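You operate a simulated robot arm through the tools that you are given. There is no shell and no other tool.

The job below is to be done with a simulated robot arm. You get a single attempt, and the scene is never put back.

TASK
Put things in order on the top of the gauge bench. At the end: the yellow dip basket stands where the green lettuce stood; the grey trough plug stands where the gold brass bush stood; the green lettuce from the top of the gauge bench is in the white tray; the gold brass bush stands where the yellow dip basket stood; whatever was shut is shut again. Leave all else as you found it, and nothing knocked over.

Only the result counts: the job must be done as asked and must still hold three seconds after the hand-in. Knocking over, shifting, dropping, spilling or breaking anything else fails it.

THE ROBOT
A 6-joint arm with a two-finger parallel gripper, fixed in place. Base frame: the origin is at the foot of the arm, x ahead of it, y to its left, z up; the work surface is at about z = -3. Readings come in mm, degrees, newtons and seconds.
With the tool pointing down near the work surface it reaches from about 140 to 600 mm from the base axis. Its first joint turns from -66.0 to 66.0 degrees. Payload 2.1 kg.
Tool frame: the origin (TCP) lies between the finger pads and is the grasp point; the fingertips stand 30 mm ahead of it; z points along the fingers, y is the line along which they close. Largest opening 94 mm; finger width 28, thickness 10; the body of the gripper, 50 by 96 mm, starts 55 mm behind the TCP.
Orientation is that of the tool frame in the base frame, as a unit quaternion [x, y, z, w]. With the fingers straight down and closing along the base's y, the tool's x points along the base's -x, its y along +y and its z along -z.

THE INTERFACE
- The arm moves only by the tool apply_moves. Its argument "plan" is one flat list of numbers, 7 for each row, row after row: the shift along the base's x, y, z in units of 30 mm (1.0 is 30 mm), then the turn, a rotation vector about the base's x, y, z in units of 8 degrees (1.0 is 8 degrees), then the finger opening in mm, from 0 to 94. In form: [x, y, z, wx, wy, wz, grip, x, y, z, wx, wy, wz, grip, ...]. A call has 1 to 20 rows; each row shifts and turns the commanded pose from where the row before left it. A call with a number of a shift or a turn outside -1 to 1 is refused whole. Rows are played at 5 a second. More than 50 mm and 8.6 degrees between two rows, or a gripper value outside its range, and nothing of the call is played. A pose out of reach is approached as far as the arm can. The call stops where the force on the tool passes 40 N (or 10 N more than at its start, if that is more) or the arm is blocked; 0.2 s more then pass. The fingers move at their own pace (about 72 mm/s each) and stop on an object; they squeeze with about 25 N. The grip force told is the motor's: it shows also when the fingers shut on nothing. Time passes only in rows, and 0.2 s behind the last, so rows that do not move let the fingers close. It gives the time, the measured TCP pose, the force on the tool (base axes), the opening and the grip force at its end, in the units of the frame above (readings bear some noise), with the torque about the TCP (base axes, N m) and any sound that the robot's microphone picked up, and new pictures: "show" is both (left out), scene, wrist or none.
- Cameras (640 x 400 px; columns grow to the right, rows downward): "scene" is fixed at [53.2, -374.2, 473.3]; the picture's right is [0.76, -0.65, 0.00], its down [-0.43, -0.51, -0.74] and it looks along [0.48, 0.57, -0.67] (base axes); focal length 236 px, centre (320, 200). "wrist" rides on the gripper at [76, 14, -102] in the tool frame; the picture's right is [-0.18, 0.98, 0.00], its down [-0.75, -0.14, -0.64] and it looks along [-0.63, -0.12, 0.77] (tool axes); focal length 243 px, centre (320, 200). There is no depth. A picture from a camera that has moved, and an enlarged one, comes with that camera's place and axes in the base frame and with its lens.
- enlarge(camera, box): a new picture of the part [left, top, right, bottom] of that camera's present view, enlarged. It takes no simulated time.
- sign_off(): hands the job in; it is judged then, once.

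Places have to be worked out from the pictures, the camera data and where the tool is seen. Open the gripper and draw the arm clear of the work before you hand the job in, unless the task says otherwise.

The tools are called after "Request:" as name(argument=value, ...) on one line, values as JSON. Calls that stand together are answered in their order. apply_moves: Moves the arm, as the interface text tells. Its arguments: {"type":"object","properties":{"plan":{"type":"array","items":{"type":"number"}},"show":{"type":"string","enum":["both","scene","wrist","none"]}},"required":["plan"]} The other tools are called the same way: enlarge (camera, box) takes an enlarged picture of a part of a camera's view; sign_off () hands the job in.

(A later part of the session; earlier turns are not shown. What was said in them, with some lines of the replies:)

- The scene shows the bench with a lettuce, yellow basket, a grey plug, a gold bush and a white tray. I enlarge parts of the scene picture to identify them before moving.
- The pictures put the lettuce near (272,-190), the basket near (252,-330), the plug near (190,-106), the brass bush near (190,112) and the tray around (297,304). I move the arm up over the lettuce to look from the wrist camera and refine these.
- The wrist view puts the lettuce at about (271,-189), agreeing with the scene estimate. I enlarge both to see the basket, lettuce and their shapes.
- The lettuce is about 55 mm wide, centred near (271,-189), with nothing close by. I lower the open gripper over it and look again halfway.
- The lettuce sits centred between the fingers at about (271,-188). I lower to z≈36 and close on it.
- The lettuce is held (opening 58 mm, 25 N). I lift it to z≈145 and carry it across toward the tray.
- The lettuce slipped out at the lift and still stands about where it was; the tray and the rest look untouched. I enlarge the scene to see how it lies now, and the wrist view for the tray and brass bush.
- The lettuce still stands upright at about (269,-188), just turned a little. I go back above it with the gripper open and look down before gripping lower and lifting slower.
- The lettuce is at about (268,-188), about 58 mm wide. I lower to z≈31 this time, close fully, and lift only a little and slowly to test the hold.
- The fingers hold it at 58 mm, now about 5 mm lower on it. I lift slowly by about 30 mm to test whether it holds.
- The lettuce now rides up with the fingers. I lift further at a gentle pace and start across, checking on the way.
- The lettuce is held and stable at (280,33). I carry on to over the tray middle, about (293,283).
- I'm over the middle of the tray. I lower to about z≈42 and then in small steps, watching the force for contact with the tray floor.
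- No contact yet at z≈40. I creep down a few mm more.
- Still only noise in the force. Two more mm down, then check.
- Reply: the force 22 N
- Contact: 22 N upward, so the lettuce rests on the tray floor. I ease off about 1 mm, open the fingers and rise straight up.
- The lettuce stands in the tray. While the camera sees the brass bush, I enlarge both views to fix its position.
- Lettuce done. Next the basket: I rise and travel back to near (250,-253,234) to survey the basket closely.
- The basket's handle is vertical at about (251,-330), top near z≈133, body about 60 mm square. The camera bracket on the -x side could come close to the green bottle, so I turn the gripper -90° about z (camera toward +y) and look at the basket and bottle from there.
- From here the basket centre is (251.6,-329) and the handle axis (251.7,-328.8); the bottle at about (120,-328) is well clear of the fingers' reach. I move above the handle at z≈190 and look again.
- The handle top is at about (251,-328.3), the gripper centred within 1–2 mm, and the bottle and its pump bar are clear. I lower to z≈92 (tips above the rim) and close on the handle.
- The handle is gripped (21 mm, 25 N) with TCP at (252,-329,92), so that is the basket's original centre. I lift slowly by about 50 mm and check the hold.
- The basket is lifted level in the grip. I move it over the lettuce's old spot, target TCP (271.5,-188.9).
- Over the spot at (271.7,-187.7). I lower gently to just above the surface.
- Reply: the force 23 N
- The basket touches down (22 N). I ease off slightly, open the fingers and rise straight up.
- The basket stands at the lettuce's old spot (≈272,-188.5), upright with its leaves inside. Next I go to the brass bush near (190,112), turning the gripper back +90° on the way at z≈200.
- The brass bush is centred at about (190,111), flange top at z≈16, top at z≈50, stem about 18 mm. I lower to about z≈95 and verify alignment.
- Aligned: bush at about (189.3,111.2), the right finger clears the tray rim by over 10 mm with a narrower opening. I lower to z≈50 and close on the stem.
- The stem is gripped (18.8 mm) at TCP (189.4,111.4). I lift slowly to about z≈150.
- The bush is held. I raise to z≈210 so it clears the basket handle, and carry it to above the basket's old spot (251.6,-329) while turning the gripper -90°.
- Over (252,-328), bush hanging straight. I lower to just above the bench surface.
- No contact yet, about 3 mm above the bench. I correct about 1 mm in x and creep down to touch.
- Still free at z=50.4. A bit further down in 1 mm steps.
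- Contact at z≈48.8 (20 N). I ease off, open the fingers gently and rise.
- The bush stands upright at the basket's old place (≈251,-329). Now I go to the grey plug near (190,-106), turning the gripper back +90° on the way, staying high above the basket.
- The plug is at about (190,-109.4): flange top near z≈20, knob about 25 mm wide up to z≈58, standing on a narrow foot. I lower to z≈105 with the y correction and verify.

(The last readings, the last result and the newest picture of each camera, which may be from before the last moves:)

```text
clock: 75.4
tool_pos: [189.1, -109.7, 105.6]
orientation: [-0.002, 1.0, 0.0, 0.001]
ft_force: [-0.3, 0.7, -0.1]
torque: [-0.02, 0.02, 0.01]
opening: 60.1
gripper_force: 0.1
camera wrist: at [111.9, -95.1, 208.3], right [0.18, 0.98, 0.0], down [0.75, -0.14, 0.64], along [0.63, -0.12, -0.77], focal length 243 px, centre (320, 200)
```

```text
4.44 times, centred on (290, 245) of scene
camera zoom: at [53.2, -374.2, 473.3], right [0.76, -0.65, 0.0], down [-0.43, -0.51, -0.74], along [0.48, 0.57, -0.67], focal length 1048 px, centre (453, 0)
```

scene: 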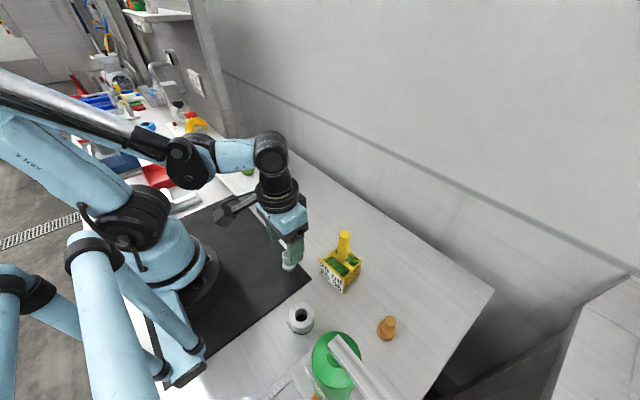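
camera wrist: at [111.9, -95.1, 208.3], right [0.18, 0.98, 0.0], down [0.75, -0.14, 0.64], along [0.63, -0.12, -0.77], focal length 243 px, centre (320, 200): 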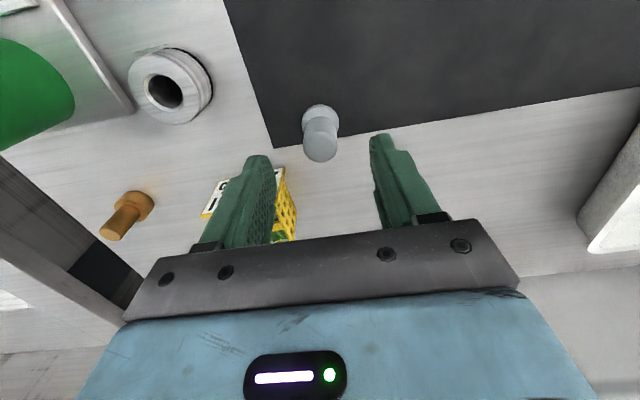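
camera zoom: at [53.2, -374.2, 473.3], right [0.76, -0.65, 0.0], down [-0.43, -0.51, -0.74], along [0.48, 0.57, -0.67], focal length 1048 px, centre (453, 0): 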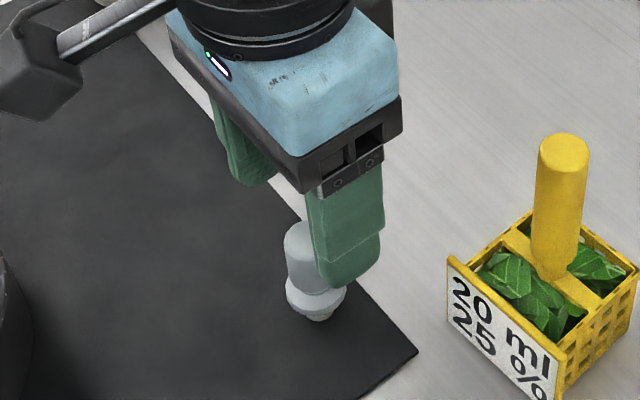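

Aligned: the plug is at (189.6,-109.2), TCP at (189.1,-109.7). I lower to z≈55 and close gradually on the knob.

Request:
apply_moves(plan=[0.01, 0.01, -0.4, 0, 0, 0, 54, 0, 0, -0.5, 0, 0, 0, 50, 0, 0, -0.5, 0, 0, 0, 50, 0, 0, -0.28, 0, 0, 0, 50, 0, 0, 0, 0, 0, 0, 44, 0, 0, 0, 0, 0, 0, 36, 0, 0, 0, 0, 0, 0, 30, 0, 0, 0, 0, 0, 0, 26, 0, 0, 0, 0, 0, 0, 22, 0, 0, 0, 0, 0, 0, 10, 0, 0, 0, 0, 0, 0, 5], show="both")

Request:
enlarge(camera="wrist", box=[200, 50, 440, 200])

Request:
enlarge(camera="scene", box=[250, 200, 330, 290])

```text
clock: 77.8
tool_pos: [188.5, -110.8, 55.9]
orientation: [-0.002, 1.0, 0.0, 0.0]
ft_force: [-0.8, 0.8, -0.3]
torque: [-0.01, 0.02, 0.02]
opening: 22.9
gripper_force: 24.7
camera wrist: at [111.8, -95.2, 157.8], right [0.18, 0.98, 0.0], down [0.75, -0.14, 0.64], along [0.63, -0.12, -0.77], focal length 243 px, centre (320, 200)
```

scene: 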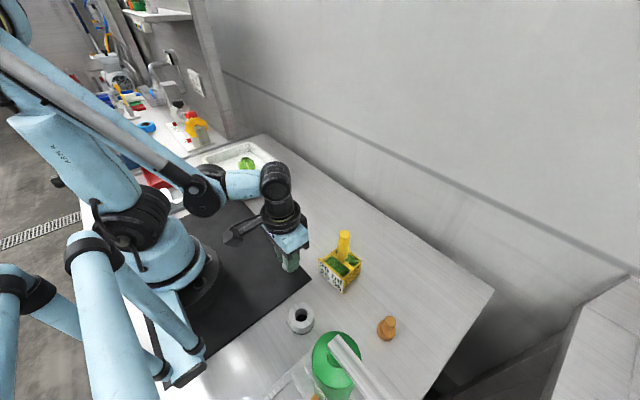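
wrist: 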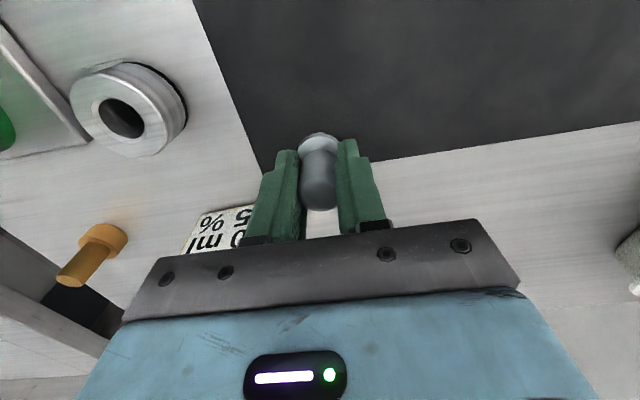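

```text
2.67 times, centred on (320, 125) of wrist
camera zoom: at [111.8, -95.2, 157.8], right [0.18, 0.98, 0.0], down [0.75, -0.14, 0.64], along [0.63, -0.12, -0.77], focal length 647 px, centre (320, 400)
```

zoom: 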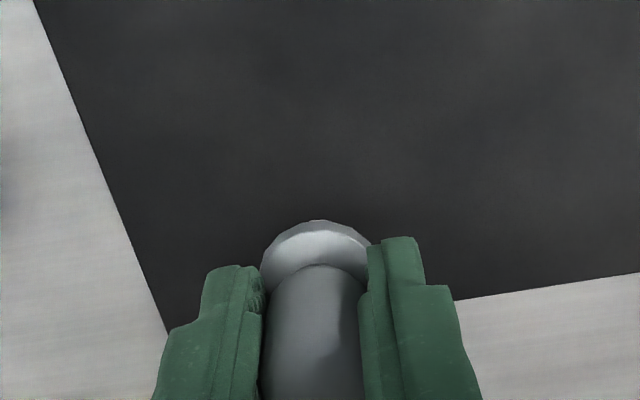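

```text
4.44 times, centred on (290, 245) of scene
camera zoom: at [53.2, -374.2, 473.3], right [0.76, -0.65, 0.0], down [-0.43, -0.51, -0.74], along [0.48, 0.57, -0.67], focal length 1048 px, centre (453, 0)
```

zoom: 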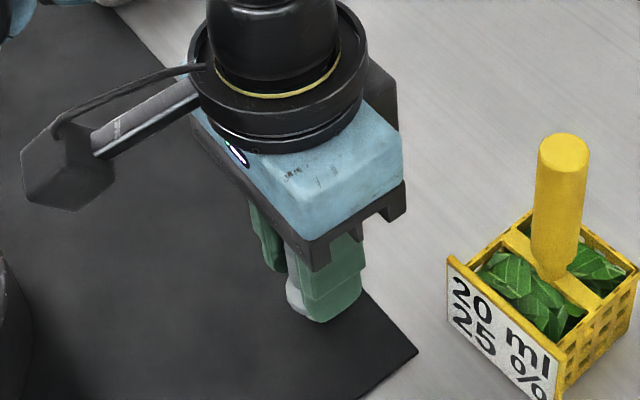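

The plug is gripped (22.9 mm) at TCP z≈55.5. I lift slowly to z≈130 and check.

Request:
apply_moves(plan=[0, 0, 0.05, 0, 0, 0, 5, 0, 0, 0.1, 0, 0, 0, 5, 0, 0, 0.2, 0, 0, 0, 5, 0, 0, 0.3, 0, 0, 0, 5, 0, 0, 0.4, 0, 0, 0, 5, 0, 0, 0.5, 0, 0, 0, 5, 0, 0, 0.5, 0, 0, 0, 5, 0, 0, 0.4, 0, 0, 0, 5, 0, 0, 0.2, 0, 0, 0, 5, 0, 0, 0, 0, 0, 0, 5], show="both")

Request:
enlarge(camera="wrist", box=[200, 50, 440, 200])

Request:
enlarge(camera="scene", box=[250, 180, 330, 270])

```text
clock: 80.0
tool_pos: [189.7, -110.1, 135.6]
orientation: [-0.001, 1.0, 0.0, -0.001]
ft_force: [-1.1, 1.1, -0.7]
torque: [-0.01, -0.03, 0.02]
opening: 22.7
gripper_force: 25.1
camera wrist: at [112.0, -95.0, 237.8], right [0.18, 0.98, 0.0], down [0.75, -0.14, 0.64], along [0.63, -0.12, -0.77], focal length 243 px, centre (320, 200)
```

scene: 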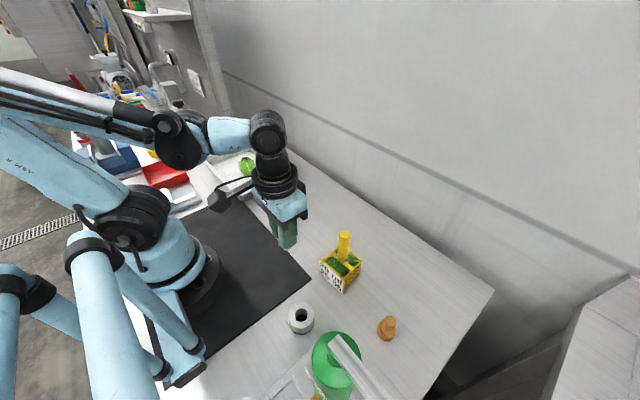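
wrist: 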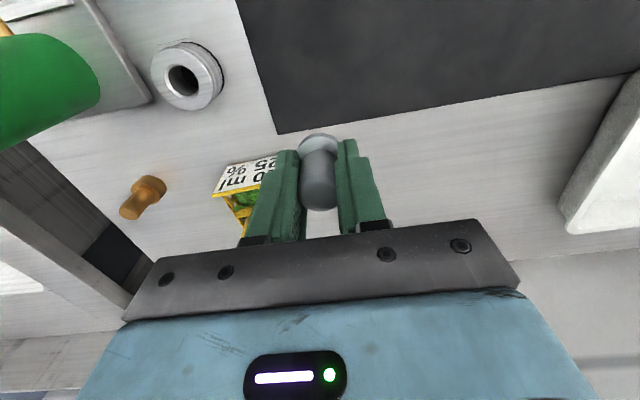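

```text
2.67 times, centred on (320, 125) of wrist
camera zoom: at [112.0, -95.0, 237.8], right [0.18, 0.98, 0.0], down [0.75, -0.14, 0.64], along [0.63, -0.12, -0.77], focal length 647 px, centre (320, 400)
```

zoom: 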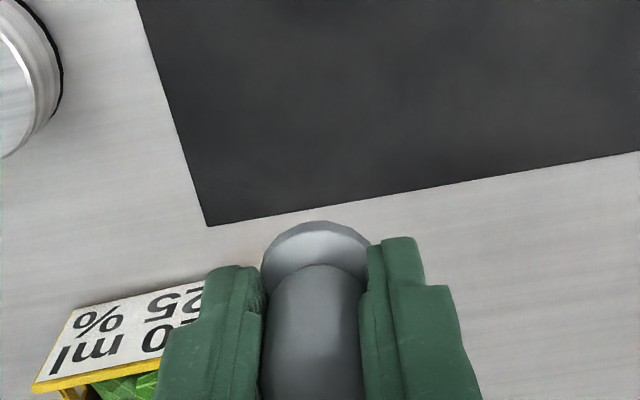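

```text
4.44 times, centred on (290, 225) of scene
camera zoom: at [53.2, -374.2, 473.3], right [0.76, -0.65, 0.0], down [-0.43, -0.51, -0.74], along [0.48, 0.57, -0.67], focal length 1048 px, centre (453, 89)
```

zoom: 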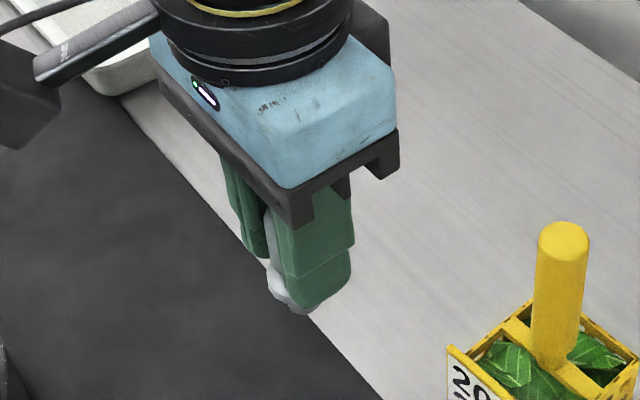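

The plug is held straight. I carry it along y by 221.6 mm to over the bush's old spot (189.4,111.3).

Request:
apply_moves(plan=[0, 0.3, 0, 0, 0, 0, 5, 0, 0.6, 0, 0, 0, 0, 5, 0, 0.8, 0, 0, 0, 0, 5, 0, 0.8, 0, 0, 0, 0, 5, 0, 0.8, 0, 0, 0, 0, 5, 0, 0.8, 0, 0, 0, 0, 5, 0, 0.8, 0, 0, 0, 0, 5, 0, 0.8, 0, 0, 0, 0, 5, 0, 0.8, 0, 0, 0, 0, 5, 0, 0.5, 0, 0, 0, 0, 5, 0, 0.3, 0, 0, 0, 0, 5, 0, 0.087, 0, 0, 0, 0, 5, 0, 0, 0, 0, 0, 0, 5, 0, 0, 0, 0, 0, 0, 5], show="both")

Request:
enlarge(camera="wrist", box=[200, 50, 440, 200])

```text
clock: 83.0
tool_pos: [189.9, 111.9, 135.2]
orientation: [-0.001, 1.0, 0.001, 0.0]
ft_force: [0.9, 0.0, -0.7]
torque: [-0.04, 0.02, 0.03]
opening: 22.6
gripper_force: 25.3
camera wrist: at [112.3, 126.8, 237.7], right [0.18, 0.98, 0.0], down [0.75, -0.14, 0.64], along [0.63, -0.12, -0.77], focal length 243 px, centre (320, 200)
```

scene: 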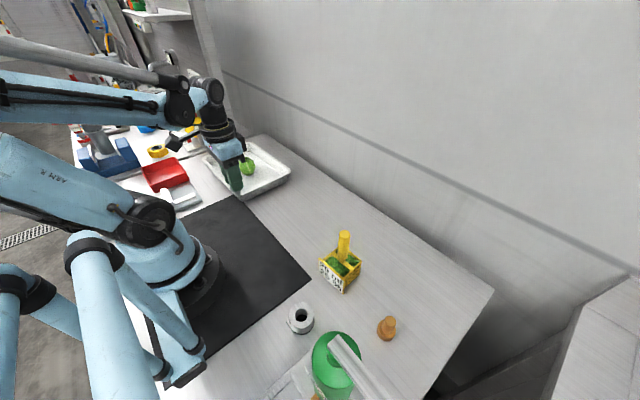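
wrist: 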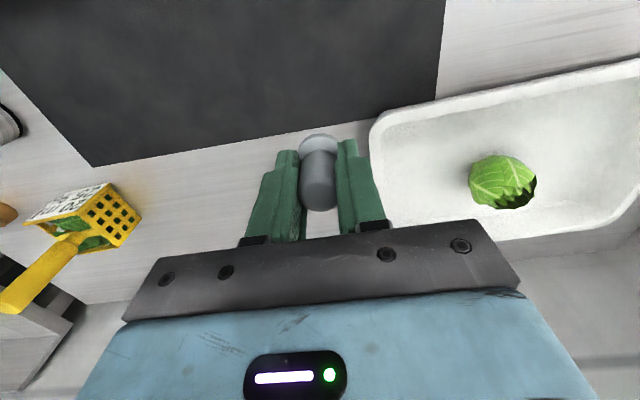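

```text
2.67 times, centred on (320, 125) of wrist
camera zoom: at [112.3, 126.8, 237.7], right [0.18, 0.98, 0.0], down [0.75, -0.14, 0.64], along [0.63, -0.12, -0.77], focal length 647 px, centre (320, 400)
```

zoom: 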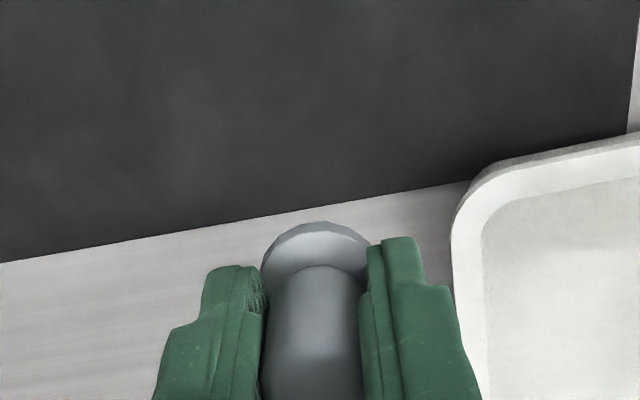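

At (189.9,111.9). I lower to just above the mat.

Request:
apply_moves(plan=[-0.01, -0.01, -0.3, 0, 0, 0, 5, 0, 0, -0.6, 0, 0, 0, 5, 0, 0, -0.7, 0, 0, 0, 5, 0, 0, -0.5, 0, 0, 0, 5, 0, 0, -0.3, 0, 0, 0, 5, 0, 0, -0.12, 0, 0, 0, 5, 0, 0, -0.05, 0, 0, 0, 5, 0, 0, 0, 0, 0, 0, 5, 0, 0, 0, 0, 0, 0, 5], show="none")

```text
clock: 85.0
tool_pos: [188.8, 110.8, 58.0]
orientation: [-0.002, 1.0, 0.0, 0.0]
ft_force: [-0.6, -0.3, -0.9]
torque: [-0.01, -0.02, -0.02]
opening: 23.1
gripper_force: 25.4
```

No contact yet at z=58. I creep down.

Request:
apply_moves(plan=[0, 0, -0.04, 0, 0, 0, 5, 0, 0, -0.03, 0, 0, 0, 5, 0, 0, 0, 0, 0, 0, 5], show="none")

```text
clock: 85.8
tool_pos: [189.3, 112.1, 56.5]
orientation: [-0.001, 1.0, 0.0, 0.0]
ft_force: [-0.6, 0.7, -0.6]
torque: [-0.02, 0.01, -0.03]
opening: 22.7
gripper_force: 25.8
```

Still free; another 1–1.5 mm.

Request:
apply_moves(plan=[0, 0, -0.025, 0, 0, 0, 5, 0, 0, -0.02, 0, 0, 0, 5, 0, 0, 0, 0, 0, 0, 5], show="none")

```text
clock: 86.6
tool_pos: [188.9, 111.3, 55.0]
orientation: [-0.001, 1.0, 0.0, 0.001]
ft_force: [0.8, -2.0, 8.6]
torque: [-0.11, -0.08, -0.02]
opening: 22.7
gripper_force: 24.8
```

Contact (8.6 N): the plug stands on the mat. I open slowly and rise straight up.

Request:
apply_moves(plan=[0, 0, 0, 0, 0, 0, 22, 0, 0, 0, 0, 0, 0, 24, 0, 0, 0, 0, 0, 0, 27, 0, 0, 0, 0, 0, 0, 33, 0, 0, 0, 0, 0, 0, 42, 0, 0, 0, 0, 0, 0, 46, 0, 0, 0, 0, 0, 0, 46, 0, 0, 0.2, 0, 0, 0, 46, 0, 0, 0.4, 0, 0, 0, 46, 0, 0, 0.7, 0, 0, 0, 46, 0, 0, 0.9, 0, 0, 0, 46, 0, 0, 0.9, 0, 0, 0, 46, 0, 0, 0.9, 0, 0, 0, 46, 0, 0, 0.9, 0, 0, 0, 46, 0, 0, 0, 0, 0, 0, 46], show="both")

Request:
enlarge(camera="wrist", box=[200, 0, 440, 150])

Request:
enlarge(camera="scene", box=[190, 130, 310, 230])

```text
clock: 89.8
tool_pos: [189.3, 112.4, 202.3]
orientation: [-0.001, 1.0, 0.001, 0.0]
ft_force: [-0.3, -0.7, 0.0]
torque: [0.01, 0.02, 0.0]
opening: 46.1
gripper_force: 0.0
camera wrist: at [110.7, 126.7, 305.5], right [0.18, 0.98, 0.0], down [0.75, -0.14, 0.64], along [0.63, -0.12, -0.77], focal length 243 px, centre (320, 200)
```

scene: 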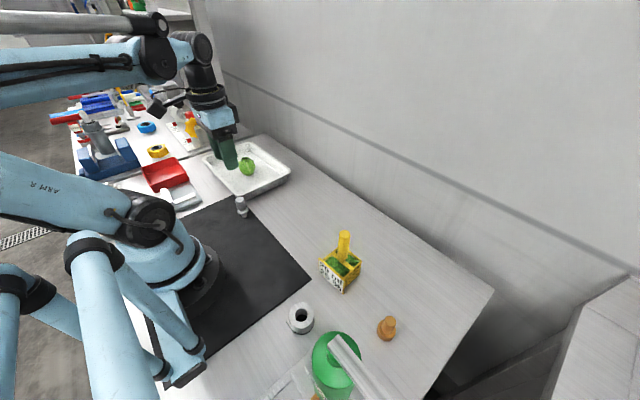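
wrist: 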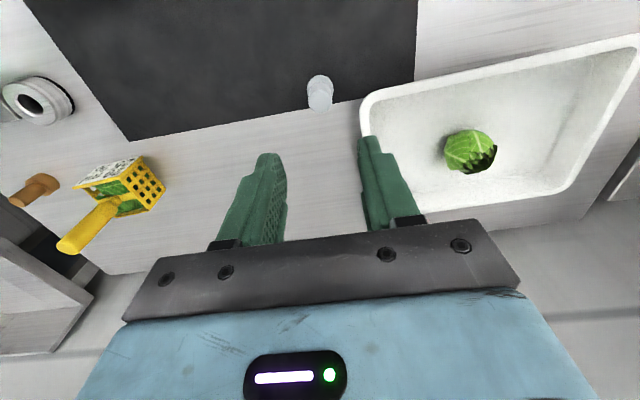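

```text
2.67 times, centred on (320, 75) of wrist
camera zoom: at [110.7, 126.7, 305.5], right [0.18, 0.98, 0.0], down [0.75, -0.14, 0.64], along [0.63, -0.12, -0.77], focal length 647 px, centre (320, 533)
```

zoom: 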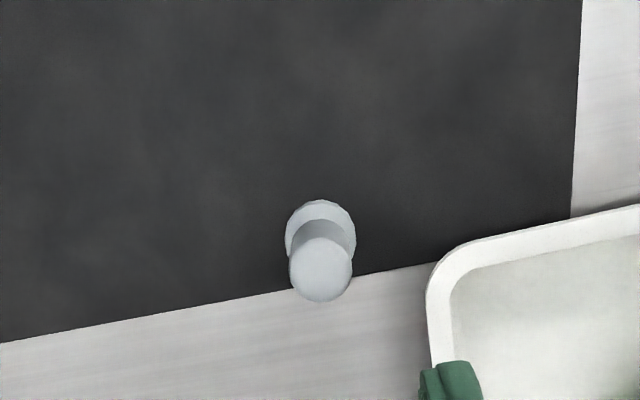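

```text
4.00 times, centred on (250, 180) of scene
camera zoom: at [53.2, -374.2, 473.3], right [0.76, -0.65, 0.0], down [-0.43, -0.51, -0.74], along [0.48, 0.57, -0.67], focal length 943 px, centre (600, 280)
```

zoom: 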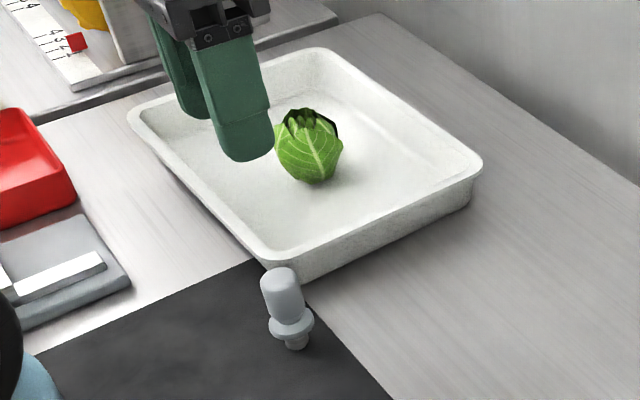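

The plug stands upright at the bush's old spot (≈189,112). I open the gripper fully and withdraw to a clear high position near the start pose, then check everything once more.

Request:
apply_moves(plan=[0, 0, 0.6, 0, 0, 0, 60, 0, 0, 0.6, 0, 0, 0, 80, 0.6, -0.5, 0, 0, 0, 0, 94, 0.9, -0.75, 0, 0, 0, 0, 94, 0.9, -0.75, 0, 0, 0, 0, 94, 0.9, -0.75, 0, 0, 0, 0, 94, 0.9, -0.75, 0, 0, 0, 0, 94, 0.9, -0.75, 0, 0, 0, 0, 94, 0.6, -0.5, 0, 0, 0, 0, 94, 0, 0, 0, 0, 0, 0, 94, 0, 0, 0, 0, 0, 0, 94], show="both")

Request:
enlarge(camera="scene", box=[220, 220, 460, 370])

Request:
enlarge(camera="scene", box=[130, 120, 330, 280])

```text
clock: 92.2
tool_pos: [360.2, -31.0, 239.3]
orientation: [0.0, 1.0, 0.0, 0.0]
ft_force: [1.0, -0.5, -0.3]
torque: [-0.01, 0.0, -0.04]
opening: 94.1
gripper_force: 0.0
camera wrist: at [283.0, -16.4, 340.1], right [0.18, 0.98, 0.0], down [0.75, -0.14, 0.64], along [0.63, -0.12, -0.77], focal length 243 px, centre (320, 200)
```

scene: 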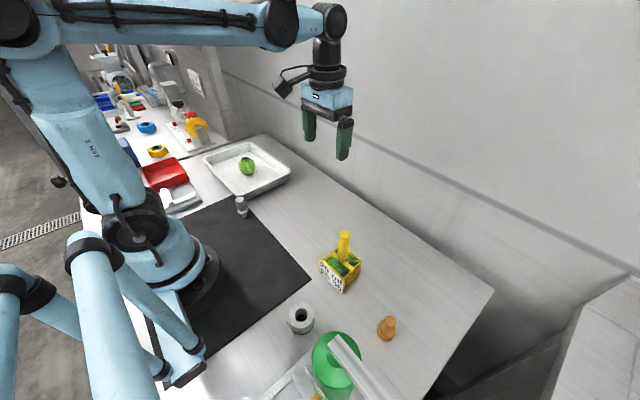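
wrist: 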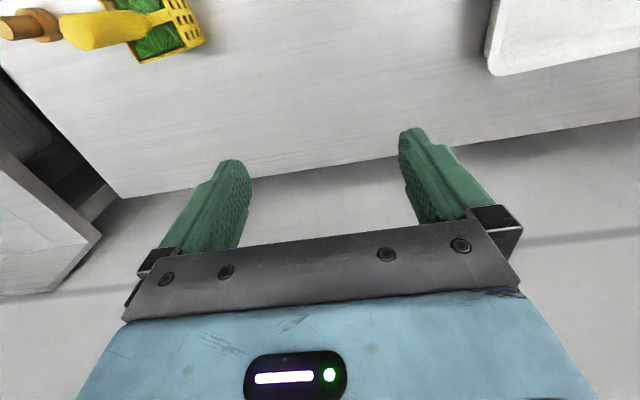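

```text
2.67 times, centred on (340, 295) of scene
camera zoom: at [53.2, -374.2, 473.3], right [0.76, -0.65, 0.0], down [-0.43, -0.51, -0.74], along [0.48, 0.57, -0.67], focal length 629 px, centre (267, -53)
```

zoom: 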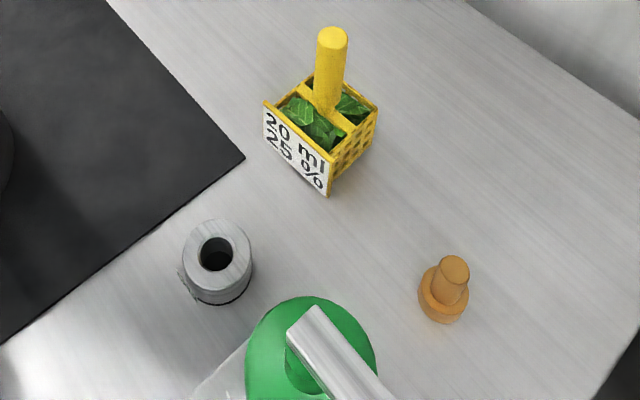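

```text
2.50 times, centred on (230, 200) of scene
camera zoom: at [53.2, -374.2, 473.3], right [0.76, -0.65, 0.0], down [-0.43, -0.51, -0.74], along [0.48, 0.57, -0.67], focal length 589 px, centre (545, 200)
```

zoom: 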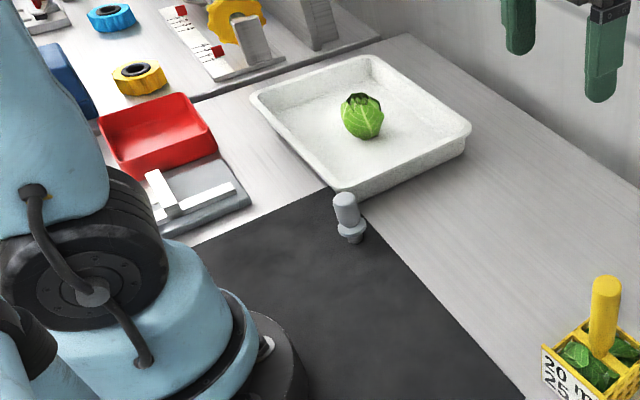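

Final check: the lettuce is in the tray, and the basket, bush and plug stand upright at their target spots. Tray, ring, bottle and the rest are unchanged, nothing was opened, and the arm is clear with the gripper open. I hand the job in.

Request:
sign_off()

```text
The job is handed in.
```

The bench is in the order you asked for, and the job is handed in; I don't have the judging result. The last pictures before hand-in showed everything upright, and by the camera readings each piece that swapped places was within about 2 mm of its target spot.

- **Green lettuce:** it stands in the white tray. It slipped out of the grip on the first lift and stayed upright at about its starting spot; a lower grip and slower lift then held.
- **Yellow dip basket:** it stands where the lettuce stood, with its leaves still inside.
- **Gold brass bush:** it stands where the basket stood.
- **Grey trough plug:** it stands where the bush stood.

I opened nothing, so there was nothing to shut again. The tray, green bottle, grey ring and everything else look unmoved. The arm is raised clear of the bench with the gripper open.
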